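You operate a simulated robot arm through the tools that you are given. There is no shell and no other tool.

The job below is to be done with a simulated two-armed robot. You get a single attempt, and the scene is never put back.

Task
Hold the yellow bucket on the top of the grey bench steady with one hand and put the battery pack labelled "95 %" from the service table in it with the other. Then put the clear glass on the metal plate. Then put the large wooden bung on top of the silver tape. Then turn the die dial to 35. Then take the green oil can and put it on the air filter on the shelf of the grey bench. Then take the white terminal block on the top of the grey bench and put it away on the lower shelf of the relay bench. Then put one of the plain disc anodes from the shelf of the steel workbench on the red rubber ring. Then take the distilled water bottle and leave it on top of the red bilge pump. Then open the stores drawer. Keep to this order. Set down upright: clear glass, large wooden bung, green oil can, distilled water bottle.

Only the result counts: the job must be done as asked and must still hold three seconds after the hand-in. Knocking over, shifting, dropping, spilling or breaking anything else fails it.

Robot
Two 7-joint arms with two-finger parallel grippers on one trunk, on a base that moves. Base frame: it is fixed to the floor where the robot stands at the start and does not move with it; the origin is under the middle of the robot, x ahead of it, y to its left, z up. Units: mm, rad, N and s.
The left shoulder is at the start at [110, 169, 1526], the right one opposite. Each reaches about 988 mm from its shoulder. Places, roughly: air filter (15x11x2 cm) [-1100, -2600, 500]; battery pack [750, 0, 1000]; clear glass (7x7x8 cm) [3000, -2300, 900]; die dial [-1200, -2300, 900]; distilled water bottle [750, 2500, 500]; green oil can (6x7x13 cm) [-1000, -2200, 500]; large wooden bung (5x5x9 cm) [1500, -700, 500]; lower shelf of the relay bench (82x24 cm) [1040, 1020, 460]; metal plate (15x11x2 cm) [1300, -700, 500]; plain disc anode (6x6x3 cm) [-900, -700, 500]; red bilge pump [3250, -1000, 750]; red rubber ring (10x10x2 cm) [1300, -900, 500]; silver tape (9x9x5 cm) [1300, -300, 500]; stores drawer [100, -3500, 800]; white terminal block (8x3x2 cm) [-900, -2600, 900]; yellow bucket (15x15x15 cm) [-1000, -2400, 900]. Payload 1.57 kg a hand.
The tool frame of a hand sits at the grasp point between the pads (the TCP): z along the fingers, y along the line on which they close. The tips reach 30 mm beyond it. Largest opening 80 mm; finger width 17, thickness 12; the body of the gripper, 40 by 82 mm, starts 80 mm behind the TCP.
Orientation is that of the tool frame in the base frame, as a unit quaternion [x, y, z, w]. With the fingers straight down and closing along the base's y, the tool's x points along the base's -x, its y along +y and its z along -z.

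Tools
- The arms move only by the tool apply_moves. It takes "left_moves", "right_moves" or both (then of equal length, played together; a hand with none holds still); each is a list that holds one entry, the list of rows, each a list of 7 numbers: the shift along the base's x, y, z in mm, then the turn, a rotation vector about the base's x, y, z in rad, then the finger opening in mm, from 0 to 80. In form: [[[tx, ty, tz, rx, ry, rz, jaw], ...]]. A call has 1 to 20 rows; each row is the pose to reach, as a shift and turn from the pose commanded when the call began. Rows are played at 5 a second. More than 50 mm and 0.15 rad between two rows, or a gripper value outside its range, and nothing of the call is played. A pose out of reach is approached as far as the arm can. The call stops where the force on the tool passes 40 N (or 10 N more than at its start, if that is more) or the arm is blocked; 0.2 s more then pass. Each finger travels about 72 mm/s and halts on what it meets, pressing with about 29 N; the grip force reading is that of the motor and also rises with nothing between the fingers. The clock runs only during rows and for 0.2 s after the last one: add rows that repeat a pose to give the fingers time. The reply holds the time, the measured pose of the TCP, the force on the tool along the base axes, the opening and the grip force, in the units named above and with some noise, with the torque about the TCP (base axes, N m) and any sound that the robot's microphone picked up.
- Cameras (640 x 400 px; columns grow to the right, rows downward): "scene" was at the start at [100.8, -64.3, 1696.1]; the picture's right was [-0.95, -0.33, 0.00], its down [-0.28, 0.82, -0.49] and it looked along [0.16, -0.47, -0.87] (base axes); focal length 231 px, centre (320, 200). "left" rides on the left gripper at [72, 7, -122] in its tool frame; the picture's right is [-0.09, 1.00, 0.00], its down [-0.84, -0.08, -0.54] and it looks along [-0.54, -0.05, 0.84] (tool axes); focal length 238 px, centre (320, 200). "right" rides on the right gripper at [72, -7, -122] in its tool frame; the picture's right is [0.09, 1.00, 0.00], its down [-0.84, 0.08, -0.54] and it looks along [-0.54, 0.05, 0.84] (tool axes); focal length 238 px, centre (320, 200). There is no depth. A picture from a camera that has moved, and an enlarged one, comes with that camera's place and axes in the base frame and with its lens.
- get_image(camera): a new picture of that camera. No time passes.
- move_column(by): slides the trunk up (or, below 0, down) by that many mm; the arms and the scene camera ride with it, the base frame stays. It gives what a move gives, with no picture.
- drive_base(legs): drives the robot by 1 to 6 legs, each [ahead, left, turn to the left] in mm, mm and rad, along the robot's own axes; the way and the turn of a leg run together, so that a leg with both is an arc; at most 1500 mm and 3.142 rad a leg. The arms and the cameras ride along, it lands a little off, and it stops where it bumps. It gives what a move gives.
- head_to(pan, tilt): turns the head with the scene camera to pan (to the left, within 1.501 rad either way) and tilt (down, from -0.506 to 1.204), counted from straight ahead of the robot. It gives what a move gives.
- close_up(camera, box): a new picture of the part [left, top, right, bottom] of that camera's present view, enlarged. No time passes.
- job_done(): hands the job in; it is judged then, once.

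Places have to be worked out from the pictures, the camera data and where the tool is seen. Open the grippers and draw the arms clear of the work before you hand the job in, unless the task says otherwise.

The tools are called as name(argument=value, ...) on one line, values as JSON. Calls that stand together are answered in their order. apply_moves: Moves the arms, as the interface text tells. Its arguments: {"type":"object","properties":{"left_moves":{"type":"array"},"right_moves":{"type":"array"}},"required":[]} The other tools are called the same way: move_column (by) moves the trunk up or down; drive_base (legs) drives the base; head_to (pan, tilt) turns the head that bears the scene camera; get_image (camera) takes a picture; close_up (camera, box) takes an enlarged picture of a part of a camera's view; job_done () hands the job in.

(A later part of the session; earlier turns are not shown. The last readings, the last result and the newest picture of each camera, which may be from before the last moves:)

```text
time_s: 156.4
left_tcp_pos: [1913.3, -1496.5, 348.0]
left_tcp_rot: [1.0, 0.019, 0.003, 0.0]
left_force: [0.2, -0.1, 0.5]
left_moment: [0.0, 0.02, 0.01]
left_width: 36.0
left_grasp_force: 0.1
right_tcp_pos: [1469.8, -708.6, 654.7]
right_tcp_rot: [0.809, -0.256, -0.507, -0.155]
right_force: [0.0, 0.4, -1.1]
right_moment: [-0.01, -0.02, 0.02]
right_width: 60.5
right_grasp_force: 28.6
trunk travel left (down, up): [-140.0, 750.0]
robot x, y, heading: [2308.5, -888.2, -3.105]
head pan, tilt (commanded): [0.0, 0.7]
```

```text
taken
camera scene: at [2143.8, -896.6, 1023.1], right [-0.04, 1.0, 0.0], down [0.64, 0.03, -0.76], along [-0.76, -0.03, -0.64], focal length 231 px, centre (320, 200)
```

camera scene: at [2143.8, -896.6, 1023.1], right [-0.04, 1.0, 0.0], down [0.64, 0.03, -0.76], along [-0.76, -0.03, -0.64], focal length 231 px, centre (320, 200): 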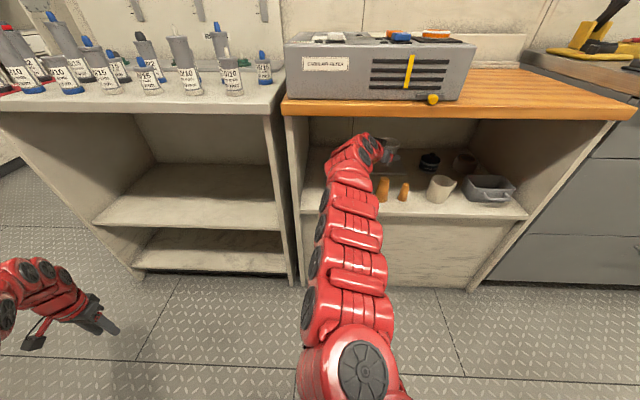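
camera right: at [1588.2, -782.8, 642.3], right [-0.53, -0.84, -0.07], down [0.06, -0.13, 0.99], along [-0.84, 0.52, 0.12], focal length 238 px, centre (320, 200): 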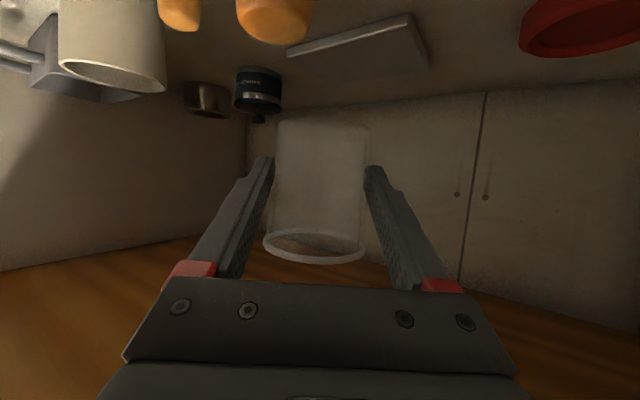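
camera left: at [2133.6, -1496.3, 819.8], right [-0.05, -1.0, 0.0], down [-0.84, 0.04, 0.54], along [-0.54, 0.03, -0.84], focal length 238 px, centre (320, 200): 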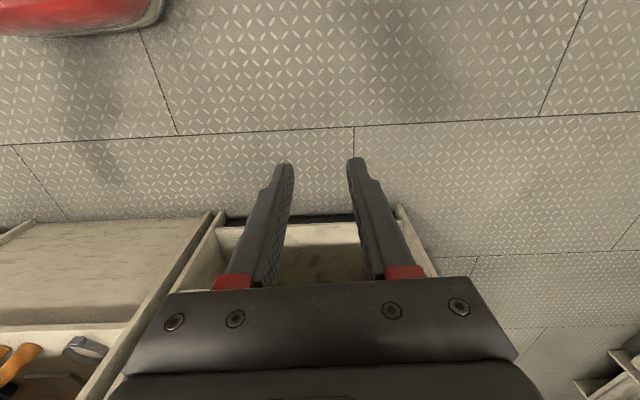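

Clearances look fine and the plate is visible. I drive 100 mm further in.

drive_base(legs=[[100, 0, 0]])

apply_moves(right_moves=[[[-13, 14, 0, 0, 0, 0, 40], [-26, 28, 0, 0, 0, 0, 40], [-40, 42, 0, 0, 0, 0, 40], [-53, 56, 0, 0, 0, 0, 40], [-53, 56, 0, 0, 0, 0, 40]]])

get_image(camera="right")

get_image(camera="scene")

```text
time_s: 157.6
left_tcp_pos: [1811.1, -1500.5, 345.9]
left_tcp_rot: [1.0, 0.016, 0.003, 0.0]
left_force: [0.6, -0.5, -0.4]
left_moment: [0.04, 0.03, 0.0]
left_width: 36.0
left_grasp_force: 0.0
right_tcp_pos: [1368.6, -709.5, 655.6]
right_tcp_rot: [0.808, -0.257, -0.508, -0.156]
right_force: [-0.7, 0.2, -0.7]
right_moment: [-0.03, -0.02, 0.05]
right_width: 60.4
right_grasp_force: 29.4
trunk travel left (down, up): [-140.0, 750.0]
robot x, y, heading: [2206.4, -895.3, -3.107]
head pan, tilt (commanded): [0.0, 0.7]
```

```text
time_s: 159.0
left_tcp_pos: [1850.4, -1504.8, 357.1]
left_tcp_rot: [1.0, 0.018, -0.007, -0.001]
left_force: [0.1, 1.0, -0.3]
left_moment: [0.04, 0.03, 0.01]
left_width: 35.8
left_grasp_force: 0.1
right_tcp_pos: [1358.1, -684.8, 661.5]
right_tcp_rot: [0.812, -0.238, -0.511, -0.15]
right_force: [-0.6, 0.6, -1.1]
right_moment: [0.01, 0.01, 0.0]
right_width: 60.3
right_grasp_force: 28.9
trunk travel left (down, up): [-140.0, 750.0]
robot x, y, heading: [2245.4, -894.6, -3.106]
head pan, tilt (commanded): [0.0, 0.7]
stopped in row 5 (right hand): the arm was blocked; the commanded pose is now the measured one
```

```text
taken
camera right: at [1478.9, -755.3, 648.3], right [-0.5, -0.86, -0.08], down [0.06, -0.13, 0.99], along [-0.86, 0.49, 0.12], focal length 238 px, centre (320, 200)
```

right: 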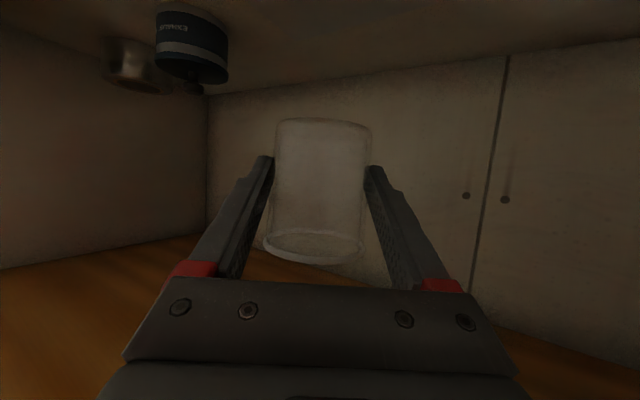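

```text
taken
camera scene: at [2093.4, -904.1, 1029.3], right [-0.04, 1.0, 0.0], down [0.63, 0.02, -0.78], along [-0.78, -0.03, -0.63], focal length 231 px, centre (320, 200)
```

scene: 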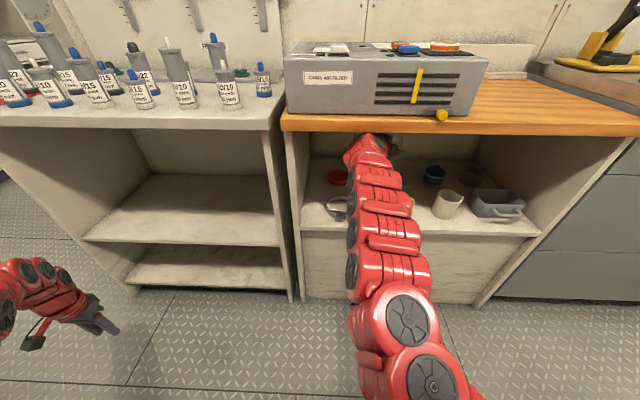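

The forearm apparently touched the underside/edge of the bench top (the base got pushed back ~39 mm). I lower the trunk 55 mm to relieve it – the glass is already past the bungs.

move_column(by=-55)

get_image(camera="right")

get_image(camera="scene")

```text
time_s: 159.9
left_tcp_pos: [1839.5, -1504.9, 292.8]
left_tcp_rot: [1.0, 0.017, 0.001, 0.0]
left_force: [0.5, 0.0, -1.0]
left_moment: [0.02, -0.01, -0.01]
left_width: 36.0
left_grasp_force: 0.0
right_tcp_pos: [1340.2, -679.8, 588.3]
right_tcp_rot: [0.816, -0.242, -0.503, -0.153]
right_force: [0.0, -0.1, -1.5]
right_moment: [-0.03, -0.01, -0.02]
right_width: 60.4
right_grasp_force: 29.2
trunk travel left (down, up): [-85.0, 805.0]
robot x, y, heading: [2235.9, -897.0, -3.102]
head pan, tilt (commanded): [0.0, 0.7]
```

```text
taken
camera right: at [1462.4, -750.5, 578.4], right [-0.51, -0.86, -0.09], down [0.05, -0.13, 0.99], along [-0.86, 0.5, 0.11], focal length 238 px, centre (320, 200)
```

right: 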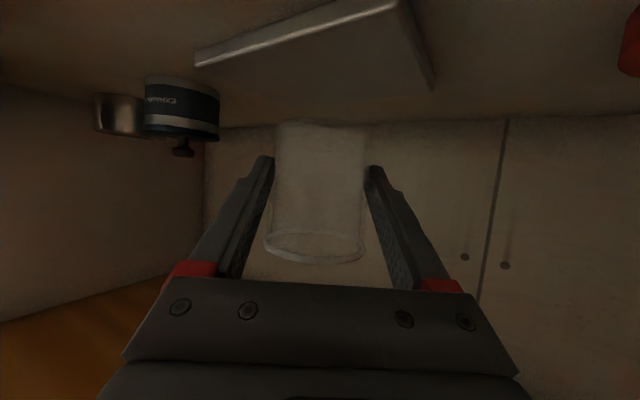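

```text
taken
camera scene: at [2070.5, -903.7, 968.3], right [-0.04, 1.0, 0.0], down [0.64, 0.03, -0.76], along [-0.76, -0.03, -0.64], focal length 231 px, centre (320, 200)
```

scene: 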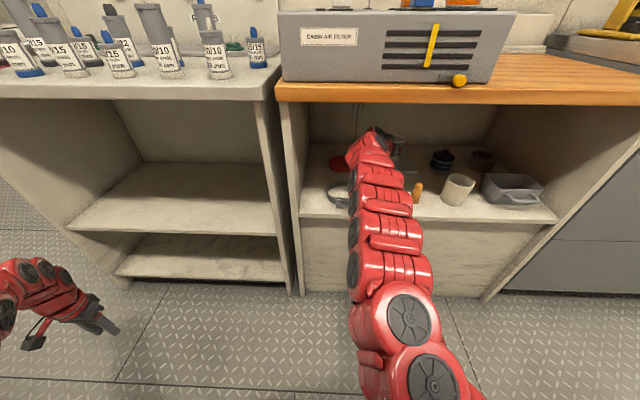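

The contact is released and the arm is well clear now; the small bung still stands. TCP (1340, -680, 588), plate centre ≈(1319, -657). I centre the glass over the plate and lower to z≈562.

apply_moves(right_moves=[[[-9, 10, 0, 0, 0, 0, 40], [-18, 20, 0, 0, 0, 0, 40], [-18, 20, -14, 0, 0, 0, 40], [-18, 20, -26, 0, 0, 0, 40], [-18, 20, -26, 0, 0, 0, 40]]])

get_image(camera="right")

close_up(camera="scene", box=[300, 110, 560, 230])

```text
time_s: 161.1
left_tcp_pos: [1840.1, -1503.7, 293.3]
left_tcp_rot: [1.0, 0.018, 0.003, 0.0]
left_force: [-0.1, -0.3, -0.3]
left_moment: [0.0, -0.03, -0.01]
left_width: 36.2
left_grasp_force: 0.2
right_tcp_pos: [1322.7, -660.0, 563.6]
right_tcp_rot: [0.815, -0.242, -0.503, -0.153]
right_force: [-0.3, -0.3, -0.8]
right_moment: [0.0, 0.01, 0.02]
right_width: 60.4
right_grasp_force: 29.0
trunk travel left (down, up): [-85.0, 805.0]
robot x, y, heading: [2237.0, -894.0, -3.102]
head pan, tilt (commanded): [0.0, 0.7]
```

```text
taken
camera right: at [1444.6, -730.8, 552.9], right [-0.51, -0.86, -0.09], down [0.05, -0.13, 0.99], along [-0.86, 0.5, 0.11], focal length 238 px, centre (320, 200)
```

right: 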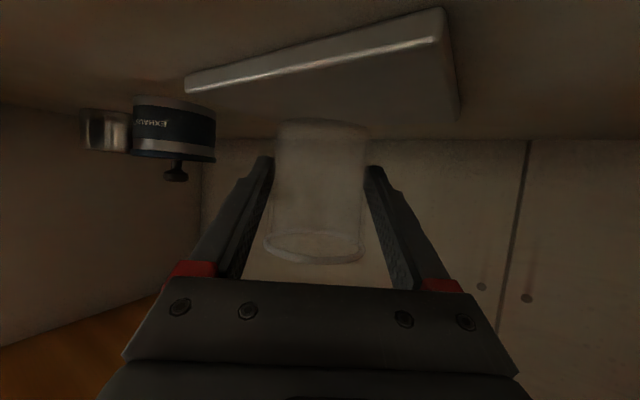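

```text
2.46 times, centred on (430, 170) of scene
camera zoom: at [2070.7, -903.7, 968.2], right [-0.04, 1.0, 0.0], down [0.64, 0.02, -0.76], along [-0.76, -0.03, -0.64], focal length 568 px, centre (49, 274)
```

zoom: 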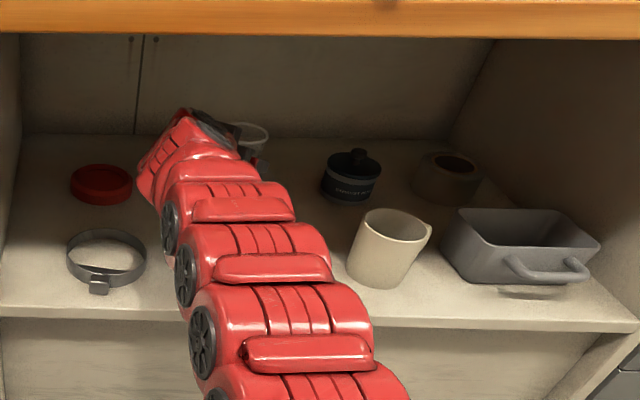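

The glass base hovers just above the plate. I lower in small steps to feel contact.

apply_moves(right_moves=[[[0, 0, -4, 0, 0, 0, 40], [0, 0, -7, 0, 0, 0, 40], [0, 0, -9, 0, 0, 0, 40]]])

get_image(camera="right")

```text
time_s: 161.9
left_tcp_pos: [1839.7, -1505.4, 292.4]
left_tcp_rot: [1.0, 0.019, 0.003, 0.0]
left_force: [0.2, 1.3, -0.2]
left_moment: [0.01, -0.05, 0.0]
left_width: 36.0
left_grasp_force: 0.1
right_tcp_pos: [1323.2, -659.5, 553.4]
right_tcp_rot: [0.816, -0.241, -0.503, -0.152]
right_force: [-0.4, -0.7, -0.6]
right_moment: [-0.03, 0.0, -0.04]
right_width: 60.4
right_grasp_force: 28.8
trunk travel left (down, up): [-85.0, 805.0]
robot x, y, heading: [2236.7, -895.2, -3.106]
head pan, tilt (commanded): [0.0, 0.7]
```

```text
taken
camera right: at [1444.5, -731.1, 543.0], right [-0.51, -0.86, -0.09], down [0.05, -0.13, 0.99], along [-0.86, 0.5, 0.11], focal length 238 px, centre (320, 200)
```

right: 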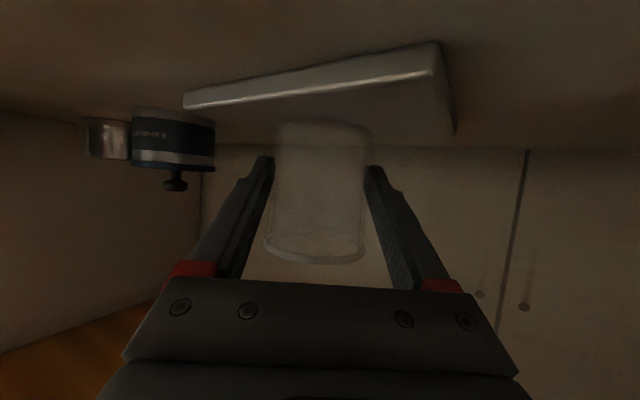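

No contact yet. I lower a few millimetres more.

apply_moves(right_moves=[[[0, 0, -3, 0, 0, 0, 40], [0, 0, -5, 0, 0, 0, 40], [0, 0, -5, 0, 0, 0, 40]]])

```text
time_s: 162.7
left_tcp_pos: [1840.0, -1504.9, 293.8]
left_tcp_rot: [1.0, 0.018, 0.002, 0.0]
left_force: [0.0, -0.6, 0.3]
left_moment: [0.02, 0.01, -0.01]
left_width: 35.8
left_grasp_force: 0.1
right_tcp_pos: [1323.0, -660.1, 550.6]
right_tcp_rot: [0.815, -0.24, -0.505, -0.151]
right_force: [-1.2, 0.4, 5.8]
right_moment: [0.16, 0.25, 0.0]
right_width: 60.3
right_grasp_force: 28.6
trunk travel left (down, up): [-85.0, 805.0]
robot x, y, heading: [2239.1, -896.5, -3.105]
head pan, tilt (commanded): [0.0, 0.7]
```

The glass touches the plate (5.8 N). I open the fingers fully, then rise straight up past the rim.

apply_moves(right_moves=[[[0, 0, 1, 0, 0, 0, 64], [0, 0, 1, 0, 0, 0, 70], [0, 0, 1, 0, 0, 0, 80], [0, 0, 1, 0, 0, 0, 80], [0, 0, 1, 0, 0, 0, 80]]])

get_image(camera="right")

```text
time_s: 163.9
left_tcp_pos: [1839.2, -1505.0, 293.0]
left_tcp_rot: [1.0, 0.018, 0.002, 0.001]
left_force: [0.0, -0.5, 0.4]
left_moment: [0.04, -0.01, -0.04]
left_width: 36.0
left_grasp_force: 0.1
right_tcp_pos: [1322.5, -659.7, 550.4]
right_tcp_rot: [0.816, -0.241, -0.503, -0.152]
right_force: [0.2, -0.1, -0.5]
right_moment: [0.02, 0.03, -0.04]
right_width: 79.7
right_grasp_force: 0.0
trunk travel left (down, up): [-85.0, 805.0]
robot x, y, heading: [2234.5, -892.1, -3.106]
head pan, tilt (commanded): [0.0, 0.7]
```

```text
taken
camera right: at [1444.5, -731.0, 539.2], right [-0.51, -0.86, -0.09], down [0.05, -0.13, 0.99], along [-0.86, 0.5, 0.11], focal length 238 px, centre (320, 200)
```

right: 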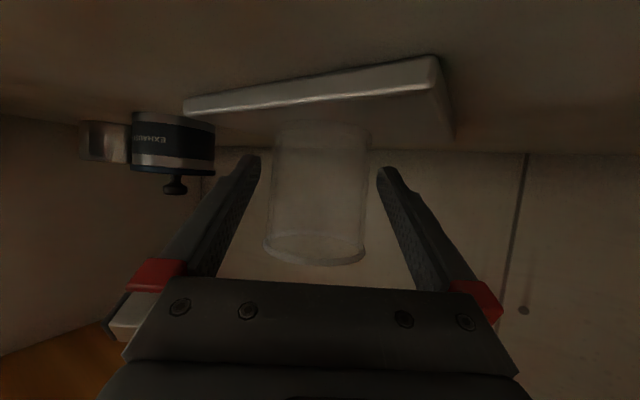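

The glass stands on the plate, centred between open fingers. I raise straight up 88 mm.

apply_moves(right_moves=[[[0, 0, 15, 0, 0, 0, 80], [0, 0, 30, 0, 0, 0, 80], [0, 0, 50, 0, 0, 0, 80], [0, 0, 70, 0, 0, 0, 80], [0, 0, 88, 0, 0, 0, 80], [0, 0, 88, 0, 0, 0, 80]]])

get_image(camera="right")

get_image(camera="scene")

```text
time_s: 165.3
left_tcp_pos: [1839.8, -1504.6, 293.3]
left_tcp_rot: [1.0, 0.018, 0.002, 0.0]
left_force: [0.1, -0.9, 0.6]
left_moment: [-0.02, -0.03, -0.03]
left_width: 35.9
left_grasp_force: 0.0
right_tcp_pos: [1324.2, -659.3, 638.0]
right_tcp_rot: [0.816, -0.242, -0.503, -0.152]
right_force: [-0.2, 0.1, 0.0]
right_moment: [0.01, 0.01, 0.01]
right_width: 79.9
right_grasp_force: 0.0
trunk travel left (down, up): [-85.0, 805.0]
robot x, y, heading: [2236.9, -899.1, -3.104]
head pan, tilt (commanded): [0.0, 0.7]
```

```text
taken
camera right: at [1445.6, -729.7, 627.8], right [-0.51, -0.86, -0.09], down [0.05, -0.13, 0.99], along [-0.86, 0.5, 0.11], focal length 238 px, centre (320, 200)
```

right: 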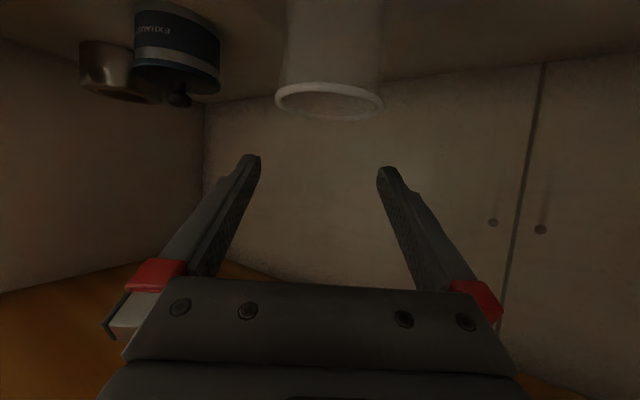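

```text
taken
camera scene: at [2070.8, -903.8, 968.2], right [-0.04, 1.0, 0.0], down [0.64, 0.03, -0.76], along [-0.76, -0.03, -0.64], focal length 231 px, centre (320, 200)
```

scene: 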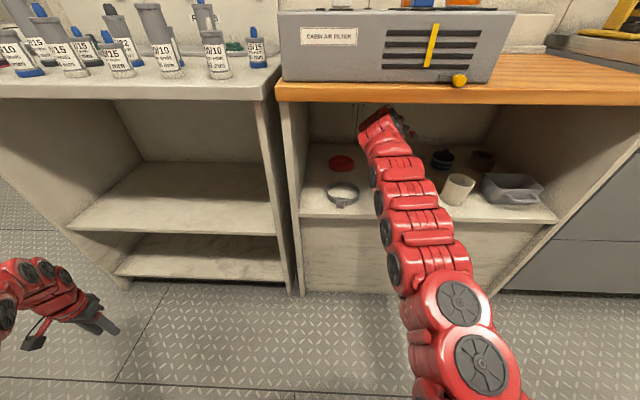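

The glass is on the plate (step 2 done). Next is the large bung. I back out 230 mm with the hand at z≈638 (above the bungs).

drive_base(legs=[[-230, 0, 0]])

apply_moves(right_moves=[[[8, 0, 0, 0, 0, 0.1, 70], [16, 0, 0, 0, 0, 0.2, 66], [24, 0, 0, 0, 0, 0.3, 66], [32, 0, 0, 0, 0, 0.4, 66], [40, 0, 0, 0, 0, 0.5, 66], [45, 0, 0, 0, 0, 0.58, 66], [45, 0, 0, 0, 0, 0.58, 66]]])

get_image(camera="scene")

get_image(camera="right")

```text
time_s: 167.1
left_tcp_pos: [2073.9, -1496.4, 293.1]
left_tcp_rot: [1.0, 0.019, 0.002, 0.001]
left_force: [0.2, -0.2, -0.3]
left_moment: [0.02, 0.01, 0.0]
left_width: 36.0
left_grasp_force: 0.1
right_tcp_pos: [1557.5, -650.3, 638.3]
right_tcp_rot: [0.815, -0.241, -0.504, -0.152]
right_force: [0.5, 0.5, -0.1]
right_moment: [0.01, 0.02, 0.0]
right_width: 80.0
right_grasp_force: 0.1
trunk travel left (down, up): [-85.0, 805.0]
robot x, y, heading: [2471.7, -884.6, -3.101]
head pan, tilt (commanded): [0.0, 0.7]
```

```text
time_s: 168.7
left_tcp_pos: [2074.0, -1495.5, 292.5]
left_tcp_rot: [1.0, 0.018, 0.001, 0.0]
left_force: [-0.3, 0.3, -1.0]
left_moment: [0.01, 0.0, 0.02]
left_width: 36.1
left_grasp_force: 0.1
right_tcp_pos: [1616.4, -660.5, 629.8]
right_tcp_rot: [0.849, 0.0, -0.528, -0.004]
right_force: [-0.3, 0.1, 0.1]
right_moment: [0.0, -0.02, 0.05]
right_width: 66.1
right_grasp_force: 0.0
right hand out of reach, approached as far as the arm can: row 6, 7
trunk travel left (down, up): [-85.0, 805.0]
robot x, y, heading: [2469.5, -886.3, -3.106]
head pan, tilt (commanded): [0.0, 0.7]
```

```text
taken
camera scene: at [2305.5, -894.6, 968.2], right [-0.04, 1.0, 0.0], down [0.64, 0.03, -0.76], along [-0.76, -0.03, -0.64], focal length 231 px, centre (320, 200)
```

scene: 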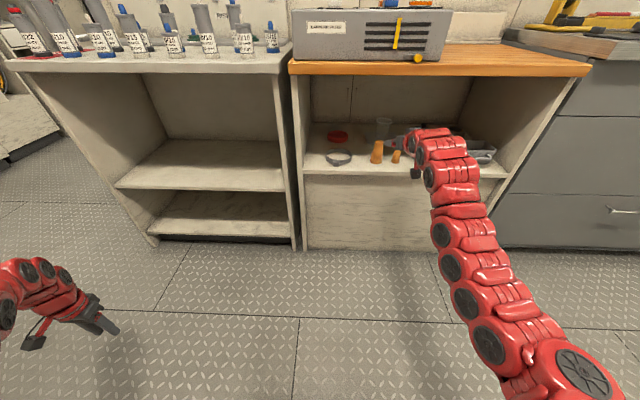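

```text
taken
camera right: at [1756.5, -654.1, 619.5], right [0.04, -1.0, -0.09], down [0.11, -0.08, 0.99], along [-0.99, -0.05, 0.11], focal length 238 px, centre (320, 200)
```

right: 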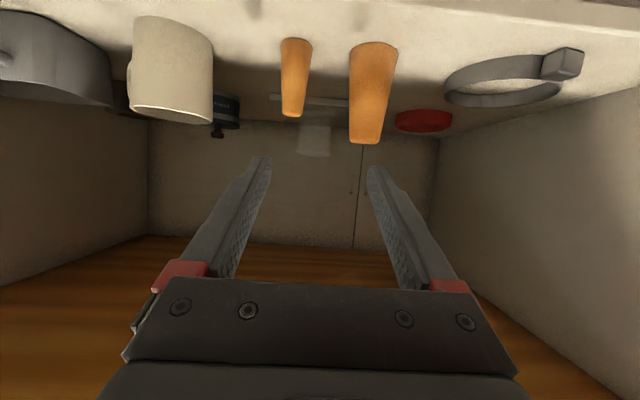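

Bungs and glass all stand. I pitch the hand down to ~40° and bring it in front of the large bung at z≈548, y≈−701.

apply_moves(right_moves=[[[5, -12, -15, 0, -0.08, 0, 66], [5, -26, -40, 0, -0.16, 0, 66], [5, -40, -65, 0, -0.24, 0, 66], [5, -40, -82, 0, -0.24, 0, 66], [5, -40, -82, 0, -0.24, 0, 66]]])

get_image(camera="right")

get_image(camera="scene")

```text
time_s: 169.9
left_tcp_pos: [2075.2, -1495.4, 292.8]
left_tcp_rot: [1.0, 0.019, 0.003, 0.0]
left_force: [-0.6, 0.0, -0.4]
left_moment: [0.0, 0.0, 0.02]
left_width: 36.0
left_grasp_force: 0.0
right_tcp_pos: [1622.2, -700.6, 547.5]
right_tcp_rot: [0.907, 0.003, -0.42, -0.001]
right_force: [-0.3, 0.2, 1.3]
right_moment: [0.01, -0.01, 0.02]
right_width: 66.1
right_grasp_force: 0.2
trunk travel left (down, up): [-85.0, 805.0]
robot x, y, heading: [2473.5, -886.8, -3.098]
head pan, tilt (commanded): [0.0, 0.7]
```

```text
taken
camera right: at [1760.8, -692.5, 570.3], right [0.06, -1.0, -0.07], down [-0.13, -0.08, 0.99], along [-0.99, -0.05, -0.13], focal length 238 px, centre (320, 200)
```

right: 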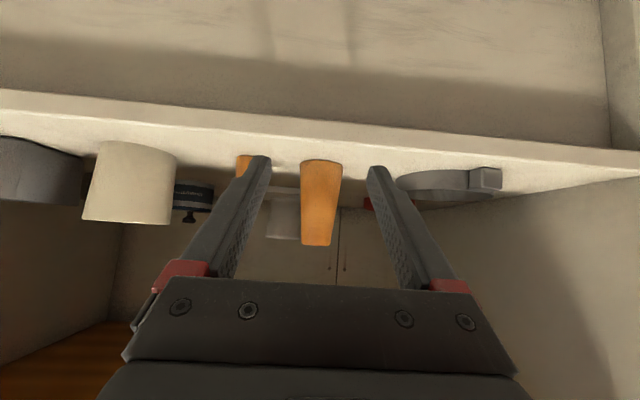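

```text
taken
camera scene: at [2305.5, -894.7, 968.2], right [-0.04, 1.0, 0.0], down [0.64, 0.03, -0.76], along [-0.76, -0.03, -0.64], focal length 231 px, centre (320, 200)
```

scene: 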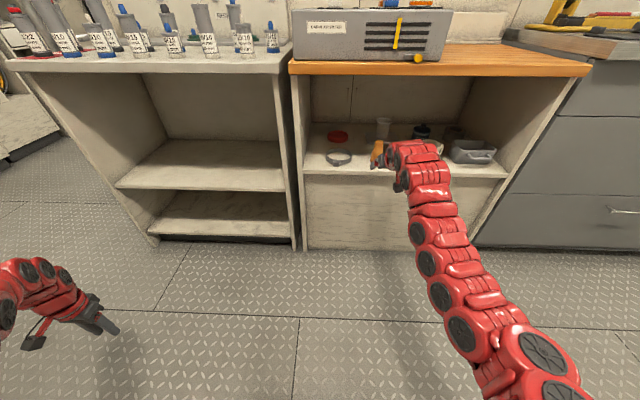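

The large bung is centred between the fingers, maybe 4–5 mm toward −y. I drive 60 mm ahead, then re-check before the last approach.

drive_base(legs=[[58, 0, 0]])

get_image(camera="right")

```text
time_s: 170.8
left_tcp_pos: [2014.8, -1498.2, 292.8]
left_tcp_rot: [1.0, 0.019, 0.003, 0.001]
left_force: [-0.7, 1.0, -1.1]
left_moment: [0.01, 0.01, 0.03]
left_width: 36.1
left_grasp_force: 0.0
right_tcp_pos: [1562.7, -703.1, 547.6]
right_tcp_rot: [0.908, 0.003, -0.42, -0.001]
right_force: [0.3, 0.9, 0.4]
right_moment: [-0.02, -0.02, 0.0]
right_width: 66.1
right_grasp_force: 0.0
trunk travel left (down, up): [-85.0, 805.0]
robot x, y, heading: [2410.3, -887.1, -3.102]
head pan, tilt (commanded): [0.0, 0.7]
```

```text
taken
camera right: at [1701.0, -695.1, 570.2], right [0.06, -1.0, -0.07], down [-0.13, -0.08, 0.99], along [-0.99, -0.05, -0.13], focal length 238 px, centre (320, 200)
```

right: 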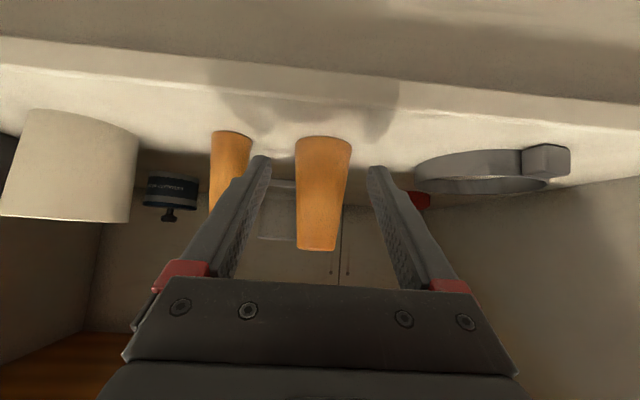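

Bung is ~3 mm toward −y of the tool axis. I correct and advance 64 mm.

apply_moves(right_moves=[[[-6, -3, 0, 0, 0, 0, 66], [-25, -3, 0, 0, 0, 0, 66], [-45, -3, 0, 0, 0, 0, 66], [-64, -3, 0, 0, 0, 0, 66], [-64, -3, 0, 0, 0, 0, 66]]])

get_image(camera="right")

```text
time_s: 172.1
left_tcp_pos: [2015.0, -1498.8, 293.1]
left_tcp_rot: [1.0, 0.019, 0.002, -0.001]
left_force: [0.0, -0.4, -0.3]
left_moment: [-0.01, 0.01, 0.0]
left_width: 35.9
left_grasp_force: 0.0
right_tcp_pos: [1552.3, -708.8, 540.6]
right_tcp_rot: [0.907, 0.002, -0.421, -0.002]
right_force: [0.5, -0.2, -0.5]
right_moment: [0.0, -0.02, -0.02]
right_width: 65.9
right_grasp_force: 0.1
right hand out of reach, approached as far as the arm can: row 2, 3, 4, 5
trunk travel left (down, up): [-85.0, 805.0]
robot x, y, heading: [2415.3, -887.3, -3.103]
head pan, tilt (commanded): [0.0, 0.7]
```

```text
taken
camera right: at [1691.2, -701.4, 563.3], right [0.06, -1.0, -0.07], down [-0.13, -0.08, 0.99], along [-0.99, -0.05, -0.13], focal length 238 px, centre (320, 200)
```

right: 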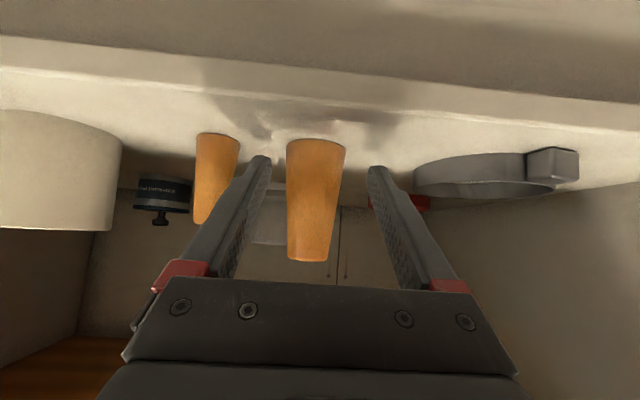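

The arm can't extend further in this posture; the bung is at y≈−705. I correct y by +4 and use the base for the last 52 mm.

apply_moves(right_moves=[[[3, 4, 5, 0, 0, 0, 70], [3, 4, 5, 0, 0, 0, 72]]])

drive_base(legs=[[30, 0, 0]])

get_image(camera="right")

```text
time_s: 172.7
left_tcp_pos: [2015.1, -1498.0, 293.9]
left_tcp_rot: [1.0, 0.02, 0.003, 0.0]
left_force: [1.0, 0.2, -0.1]
left_moment: [0.02, -0.01, -0.01]
left_width: 35.9
left_grasp_force: 0.1
right_tcp_pos: [1556.3, -706.3, 544.4]
right_tcp_rot: [0.907, 0.0, -0.42, -0.001]
right_force: [1.0, 0.1, 0.3]
right_moment: [0.01, -0.01, -0.01]
right_width: 72.0
right_grasp_force: 0.0
trunk travel left (down, up): [-85.0, 805.0]
robot x, y, heading: [2412.7, -883.1, -3.104]
head pan, tilt (commanded): [0.0, 0.7]
```

```text
time_s: 173.5
left_tcp_pos: [1985.5, -1499.6, 292.3]
left_tcp_rot: [1.0, 0.018, 0.002, 0.0]
left_force: [0.0, 0.0, -0.4]
left_moment: [0.0, 0.02, -0.02]
left_width: 36.0
left_grasp_force: 0.0
right_tcp_pos: [1525.8, -707.1, 545.2]
right_tcp_rot: [0.907, 0.001, -0.42, -0.001]
right_force: [0.7, 0.5, 0.4]
right_moment: [-0.03, 0.0, -0.02]
right_width: 72.1
right_grasp_force: 0.0
trunk travel left (down, up): [-85.0, 805.0]
robot x, y, heading: [2380.4, -893.7, -3.104]
head pan, tilt (commanded): [0.0, 0.7]
```

```text
taken
camera right: at [1665.0, -699.0, 567.9], right [0.06, -1.0, -0.07], down [-0.13, -0.08, 0.99], along [-0.99, -0.05, -0.13], focal length 238 px, centre (320, 200)
```

right: 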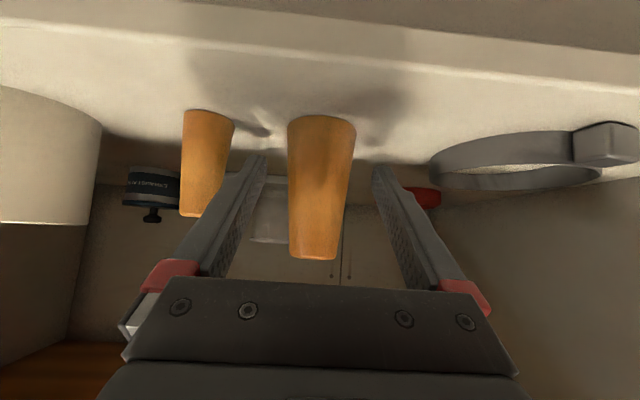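

Well aligned. I drive the last 26 mm.

drive_base(legs=[[26, 0, 0]])

get_image(camera="right")

```text
time_s: 174.3
left_tcp_pos: [1958.3, -1500.8, 292.7]
left_tcp_rot: [1.0, 0.018, 0.003, 0.001]
left_force: [0.5, 0.1, 0.0]
left_moment: [0.01, 0.0, -0.01]
left_width: 36.1
left_grasp_force: 0.1
right_tcp_pos: [1498.9, -706.6, 544.4]
right_tcp_rot: [0.907, 0.001, -0.42, -0.001]
right_force: [0.1, 0.0, 0.0]
right_moment: [0.01, 0.03, -0.02]
right_width: 72.1
right_grasp_force: 0.0
trunk travel left (down, up): [-85.0, 805.0]
robot x, y, heading: [2357.0, -892.2, -3.1]
head pan, tilt (commanded): [0.0, 0.7]
```

```text
taken
camera right: at [1638.7, -699.9, 567.9], right [0.06, -1.0, -0.07], down [-0.13, -0.08, 0.99], along [-0.99, -0.05, -0.13], focal length 238 px, centre (320, 200)
```

right: 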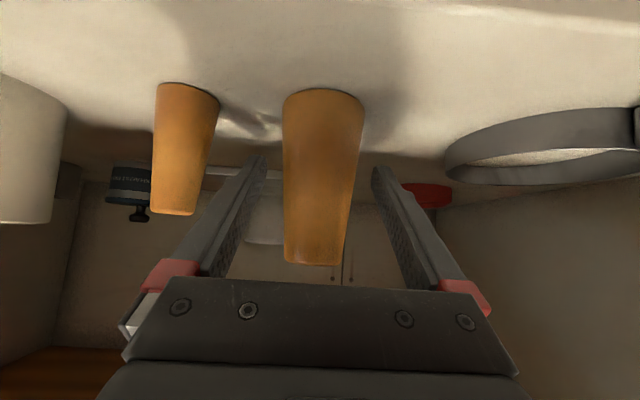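

The bung is centred between the pads. I close and then lift slightly.

apply_moves(right_moves=[[[0, 0, 0, 0, 0, 0, 60], [0, 0, 0, 0, 0, 0, 48], [0, 0, 0, 0, 0, 0, 36], [0, 0, 0, 0, 0, 0, 25], [0, 0, 0, 0, 0, 0, 25], [0, 0, 15, 0, 0, 0, 25], [0, 0, 30, 0, 0, 0, 25]]])

get_image(camera="right")

```text
time_s: 175.9
left_tcp_pos: [1958.2, -1500.9, 293.3]
left_tcp_rot: [1.0, 0.018, 0.003, -0.001]
left_force: [0.5, -0.6, 0.2]
left_moment: [0.0, -0.02, 0.02]
left_width: 35.8
left_grasp_force: 0.1
right_tcp_pos: [1507.6, -708.7, 564.6]
right_tcp_rot: [0.907, 0.0, -0.421, -0.001]
right_force: [-0.8, 0.4, -0.9]
right_moment: [0.02, 0.0, 0.0]
right_width: 37.4
right_grasp_force: 29.0
right hand out of reach, approached as far as the arm can: row 6, 7
trunk travel left (down, up): [-85.0, 805.0]
robot x, y, heading: [2355.6, -885.5, -3.101]
head pan, tilt (commanded): [0.0, 0.7]
```

```text
taken
camera right: at [1646.3, -701.7, 589.0], right [0.06, -1.0, -0.07], down [-0.13, -0.08, 0.99], along [-0.99, -0.05, -0.13], focal length 238 px, centre (320, 200)
```

right: 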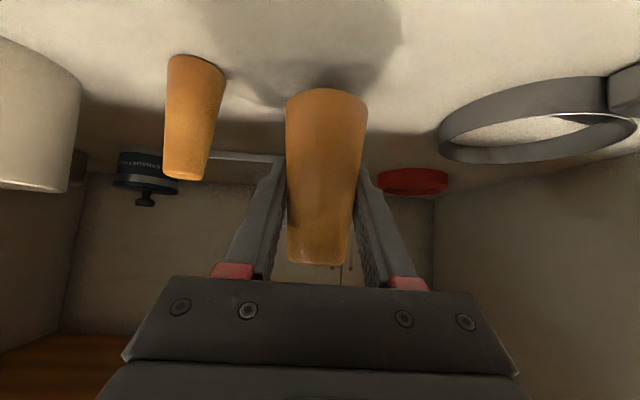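

The bung is gripped, but for clearance under the top I want to know the tray height and tape position. I zoom the scene camera on the shelf.

close_up(camera="scene", box=[300, 100, 540, 220])

```text
2.67 times, centred on (420, 160) of scene
camera zoom: at [2189.8, -899.3, 968.2], right [-0.04, 1.0, 0.0], down [0.64, 0.03, -0.76], along [-0.76, -0.03, -0.64], focal length 616 px, centre (53, 307)
```

zoom: 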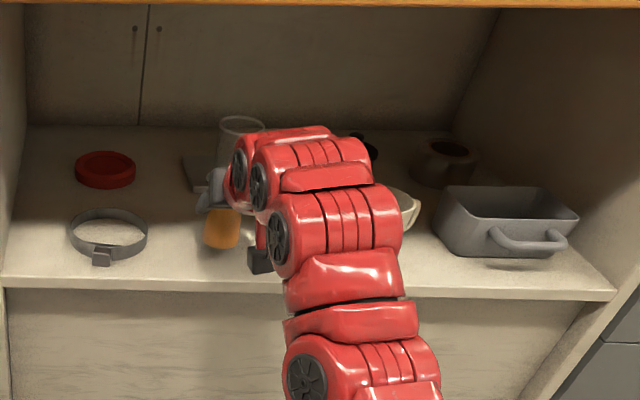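

The tape sits at about (1289, -325), top ≈540, behind the grey tray. A lower grip on the bung gives more clearance, so I set the bung back down, open, go 24 mm lower and regrip.

apply_moves(right_moves=[[[-3, 1, -8, 0, 0, 0, 25], [-7, 2, -15, 0, 0, 0, 25], [-8, 2, -20, 0, 0, 0, 25], [-8, 2, -20, 0, 0, 0, 25]]])

```text
time_s: 176.9
left_tcp_pos: [1958.7, -1499.3, 293.3]
left_tcp_rot: [1.0, 0.019, 0.002, 0.0]
left_force: [-0.1, 0.6, 0.0]
left_moment: [-0.01, 0.01, -0.01]
left_width: 36.3
left_grasp_force: 0.0
right_tcp_pos: [1498.6, -706.2, 545.5]
right_tcp_rot: [0.907, 0.001, -0.421, -0.002]
right_force: [-0.1, -0.7, -0.4]
right_moment: [-0.01, 0.03, -0.02]
right_width: 37.3
right_grasp_force: 29.1
trunk travel left (down, up): [-85.0, 805.0]
robot x, y, heading: [2355.2, -890.4, -3.098]
head pan, tilt (commanded): [0.0, 0.7]
```

Nearly on the shelf again. I lower 2 mm, open, then drop 24 mm and regrip.

apply_moves(right_moves=[[[0, 0, -2, 0, 0, 0, 25], [0, 0, -2, 0, 0, 0, 40], [0, 0, -2, 0, 0, 0, 56], [0, 0, -2, 0, 0, 0, 64], [0, 0, -2, 0, 0, 0, 64], [0, 0, -14, 0, 0, 0, 64], [0, 0, -24, 0, 0, 0, 64], [0, 0, -24, 0, 0, 0, 64]]])

get_image(camera="right")

```text
time_s: 178.7
left_tcp_pos: [1959.4, -1499.5, 293.7]
left_tcp_rot: [1.0, 0.019, 0.002, 0.001]
left_force: [-0.7, -0.5, 0.4]
left_moment: [0.0, -0.03, 0.0]
left_width: 36.2
left_grasp_force: 0.1
right_tcp_pos: [1499.9, -706.0, 525.7]
right_tcp_rot: [0.906, 0.001, -0.424, -0.001]
right_force: [-5.2, -0.4, 16.0]
right_moment: [-0.59, 0.41, -0.07]
right_width: 64.7
right_grasp_force: 0.1
trunk travel left (down, up): [-85.0, 805.0]
robot x, y, heading: [2359.1, -894.0, -3.101]
head pan, tilt (commanded): [0.0, 0.7]
```

```text
taken
camera right: at [1638.7, -698.6, 548.4], right [0.06, -1.0, -0.07], down [-0.12, -0.08, 0.99], along [-0.99, -0.05, -0.13], focal length 238 px, centre (320, 200)
```

right: 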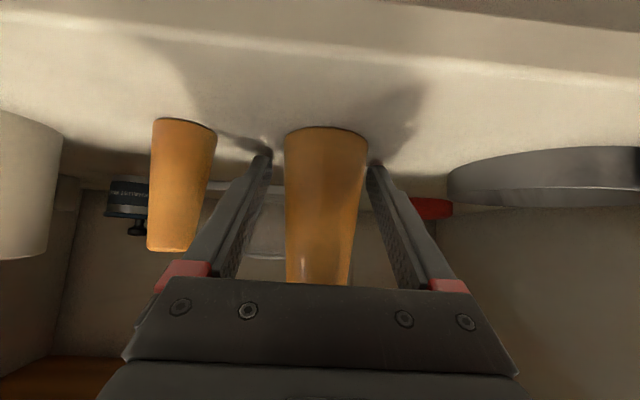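

The fingertips touch the shelf (so shelf ≈498). I raise 4 mm and grip the bung low.

apply_moves(right_moves=[[[0, 0, 5, 0, 0, 0, 64], [0, 0, 5, 0, 0, 0, 52], [0, 0, 5, 0, 0, 0, 40], [0, 0, 5, 0, 0, 0, 30], [0, 0, 5, 0, 0, 0, 30], [0, 0, 5, 0, 0, 0, 30]]])

move_column(by=60)

get_image(camera="right")

```text
time_s: 180.1
left_tcp_pos: [1958.7, -1500.7, 292.4]
left_tcp_rot: [1.0, 0.018, 0.002, 0.0]
left_force: [0.1, 0.8, 0.2]
left_moment: [0.0, -0.03, -0.02]
left_width: 36.0
left_grasp_force: 0.0
right_tcp_pos: [1498.9, -705.0, 526.1]
right_tcp_rot: [0.908, 0.001, -0.42, -0.001]
right_force: [-1.0, 0.3, 0.9]
right_moment: [0.0, 0.01, 0.01]
right_width: 41.8
right_grasp_force: 29.8
trunk travel left (down, up): [-85.0, 805.0]
robot x, y, heading: [2353.4, -887.7, -3.104]
head pan, tilt (commanded): [0.0, 0.7]
```

```text
time_s: 181.1
left_tcp_pos: [1958.9, -1500.1, 353.0]
left_tcp_rot: [1.0, 0.019, 0.003, 0.0]
left_force: [0.0, 0.0, 0.4]
left_moment: [0.01, -0.01, -0.01]
left_width: 35.8
left_grasp_force: 0.1
right_tcp_pos: [1500.3, -706.5, 586.0]
right_tcp_rot: [0.907, 0.001, -0.421, 0.0]
right_force: [0.1, -0.2, 0.2]
right_moment: [-0.02, 0.02, -0.01]
right_width: 41.5
right_grasp_force: 29.1
trunk travel left (down, up): [-145.0, 745.0]
robot x, y, heading: [2354.9, -887.3, -3.097]
head pan, tilt (commanded): [0.0, 0.7]
```

```text
taken
camera right: at [1638.8, -698.1, 610.2], right [0.06, -1.0, -0.07], down [-0.13, -0.08, 0.99], along [-0.99, -0.05, -0.13], focal length 238 px, centre (320, 200)
```

right: 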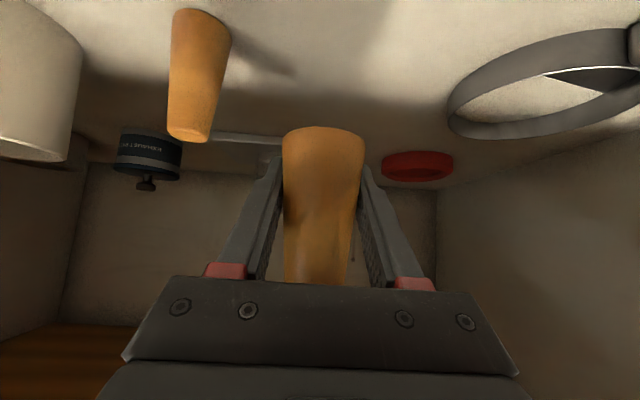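

The bung is held low (41.5 mm) with its base ≈28 mm below the TCP. I back out 150 mm and strafe right 375 mm to face the tape.

drive_base(legs=[[-150, 0, -0.04], [0, -375, 0]])

get_image(camera="right")

get_image(camera="scene")

```text
time_s: 184.5
left_tcp_pos: [2085.9, -1103.9, 353.3]
left_tcp_rot: [1.0, 0.002, 0.003, 0.0]
left_force: [-0.1, 0.6, 0.6]
left_moment: [-0.01, 0.01, -0.01]
left_width: 36.1
left_grasp_force: 0.0
right_tcp_pos: [1654.6, -294.8, 585.7]
right_tcp_rot: [0.907, -0.014, -0.42, -0.007]
right_force: [0.0, 0.1, 0.3]
right_moment: [0.0, 0.0, 0.02]
right_width: 41.5
right_grasp_force: 28.9
trunk travel left (down, up): [-145.0, 745.0]
robot x, y, heading: [2506.2, -505.0, -3.134]
head pan, tilt (commanded): [0.0, 0.7]
```

```text
taken
camera right: at [1793.3, -291.2, 610.4], right [0.03, -1.0, -0.07], down [-0.13, -0.08, 0.99], along [-0.99, -0.02, -0.13], focal length 238 px, centre (320, 200)
```

right: 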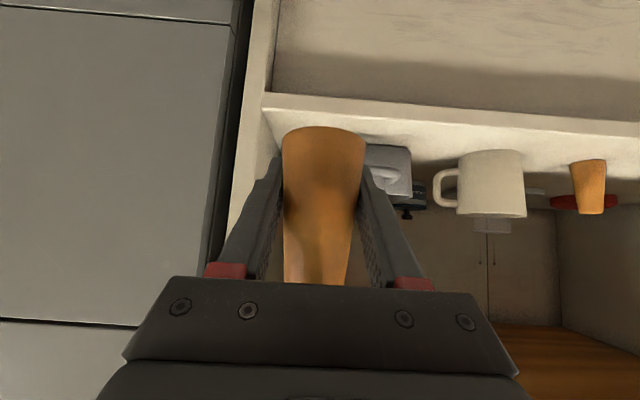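

```text
taken
camera scene: at [2337.3, -510.4, 1028.2], right [-0.01, 1.0, 0.0], down [0.64, 0.0, -0.76], along [-0.76, 0.0, -0.64], focal length 231 px, centre (320, 200)
```

scene: 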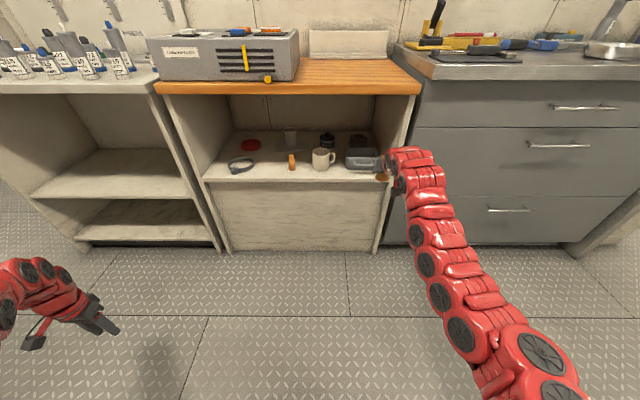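

I'm slightly too far right (TCP y=−295, near the bench's side panel). I zoom in on the tape region.

close_up(camera="scene", box=[220, 110, 420, 200])

close_up(camera="right", box=[220, 90, 460, 240])

```text
3.20 times, centred on (320, 155) of scene
camera zoom: at [2337.3, -510.4, 1028.2], right [-0.01, 1.0, 0.0], down [0.64, 0.0, -0.76], along [-0.76, 0.0, -0.64], focal length 739 px, centre (320, 344)
```

zoom: 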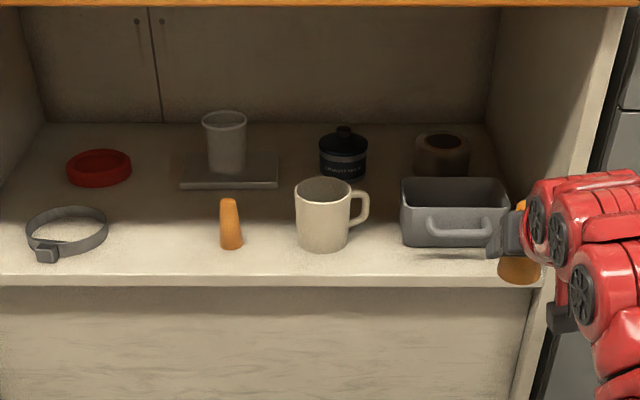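

```text
2.67 times, centred on (340, 165) of right
camera zoom: at [1793.3, -291.2, 610.4], right [0.03, -1.0, -0.07], down [-0.13, -0.08, 0.99], along [-0.99, -0.02, -0.13], focal length 636 px, centre (267, 293)
```

zoom: 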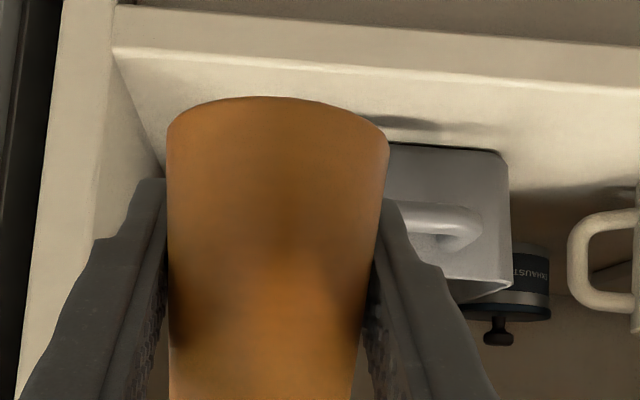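

The tray rim is at ≈558 and the tape at ≈(1300, -337), top ≈548. I look closer at the tape to see the hole size.

close_up(camera="scene", box=[320, 140, 400, 190])

```text
8.00 times, centred on (360, 165) of scene
camera zoom: at [2337.3, -510.4, 1028.2], right [-0.01, 1.0, 0.0], down [0.64, 0.0, -0.76], along [-0.76, 0.0, -0.64], focal length 1847 px, centre (0, 480)
```

zoom: 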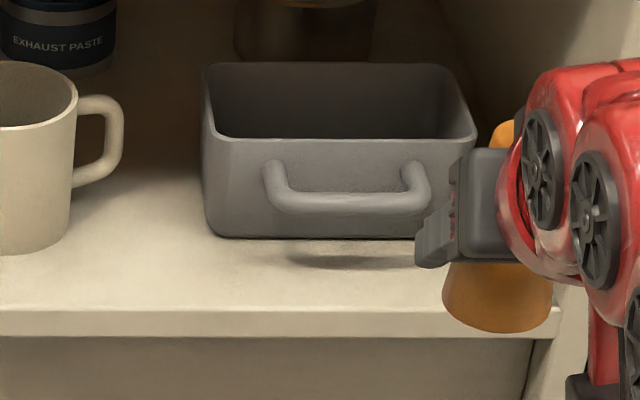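

I crop higher, onto the tape itself.

close_up(camera="scene", box=[330, 130, 394, 170])

```text
10.00 times, centred on (362, 150) of scene
camera zoom: at [2337.3, -510.4, 1028.2], right [-0.01, 1.0, 0.0], down [0.64, 0.0, -0.76], along [-0.76, 0.0, -0.64], focal length 2308 px, centre (-100, 700)
```

zoom: 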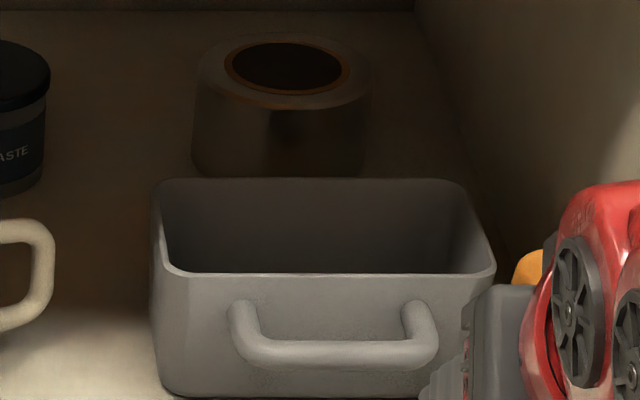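

The tape's hole (~57 mm) looks wider than the bung's base, so I'll set the bung ~28 mm forward of the tape's centre so it rests on the ring. Target TCP ≈(1327, -334). I raise the trunk 13 mm and strafe left 37 mm.

move_column(by=13)

drive_base(legs=[[0, 38, -0.005], [120, 0, 0]])

get_image(camera="right")

close_up(camera="scene", box=[220, 90, 440, 210])

```text
time_s: 185.1
left_tcp_pos: [2086.7, -1103.4, 367.1]
left_tcp_rot: [1.0, 0.002, 0.002, 0.0]
left_force: [-0.8, 0.7, -0.1]
left_moment: [0.0, -0.01, 0.01]
left_width: 36.2
left_grasp_force: 0.1
right_tcp_pos: [1655.1, -294.9, 599.8]
right_tcp_rot: [0.907, -0.014, -0.42, -0.007]
right_force: [-0.6, 0.0, -1.1]
right_moment: [0.02, -0.01, -0.02]
right_width: 41.6
right_grasp_force: 28.9
trunk travel left (down, up): [-158.0, 732.0]
robot x, y, heading: [2503.4, -508.0, -3.139]
head pan, tilt (commanded): [0.0, 0.7]
```

```text
time_s: 186.8
left_tcp_pos: [1960.1, -1138.1, 365.7]
left_tcp_rot: [1.0, -0.001, 0.003, -0.001]
left_force: [0.3, 1.1, -0.8]
left_moment: [0.02, -0.04, 0.02]
left_width: 35.9
left_grasp_force: 0.1
right_tcp_pos: [1533.6, -326.4, 598.9]
right_tcp_rot: [0.907, -0.017, -0.421, -0.009]
right_force: [0.0, 0.1, -0.7]
right_moment: [0.01, -0.01, -0.03]
right_width: 41.7
right_grasp_force: 28.7
trunk travel left (down, up): [-158.0, 732.0]
robot x, y, heading: [2383.9, -545.6, -3.142]
head pan, tilt (commanded): [0.0, 0.7]
```

```text
taken
camera right: at [1672.8, -324.3, 623.1], right [0.02, -1.0, -0.07], down [-0.13, -0.07, 0.99], along [-0.99, -0.01, -0.13], focal length 238 px, centre (320, 200)
```

right: 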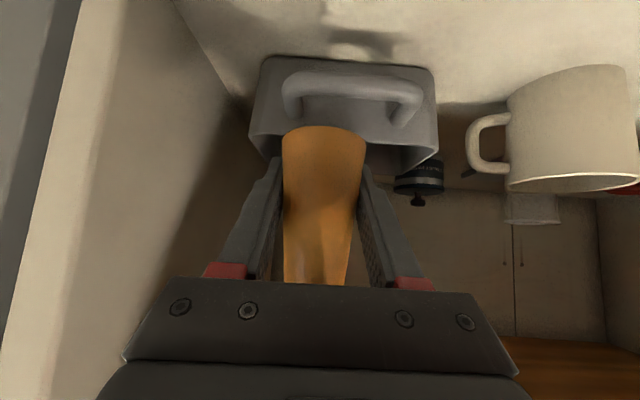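

```text
2.91 times, centred on (330, 150) of scene
camera zoom: at [2215.4, -547.0, 1041.1], right [0.0, 1.0, 0.0], down [0.64, 0.0, -0.76], along [-0.76, 0.0, -0.64], focal length 672 px, centre (291, 346)
```

zoom: 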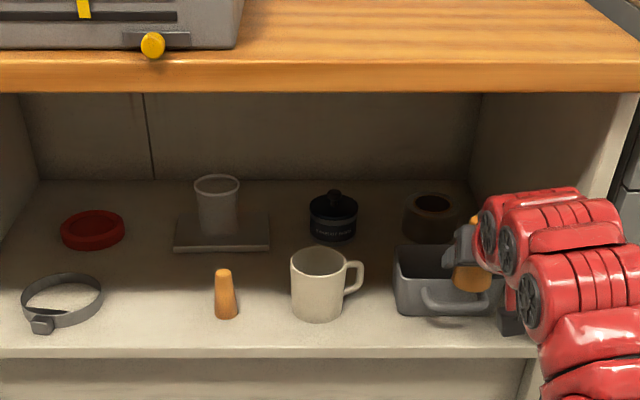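

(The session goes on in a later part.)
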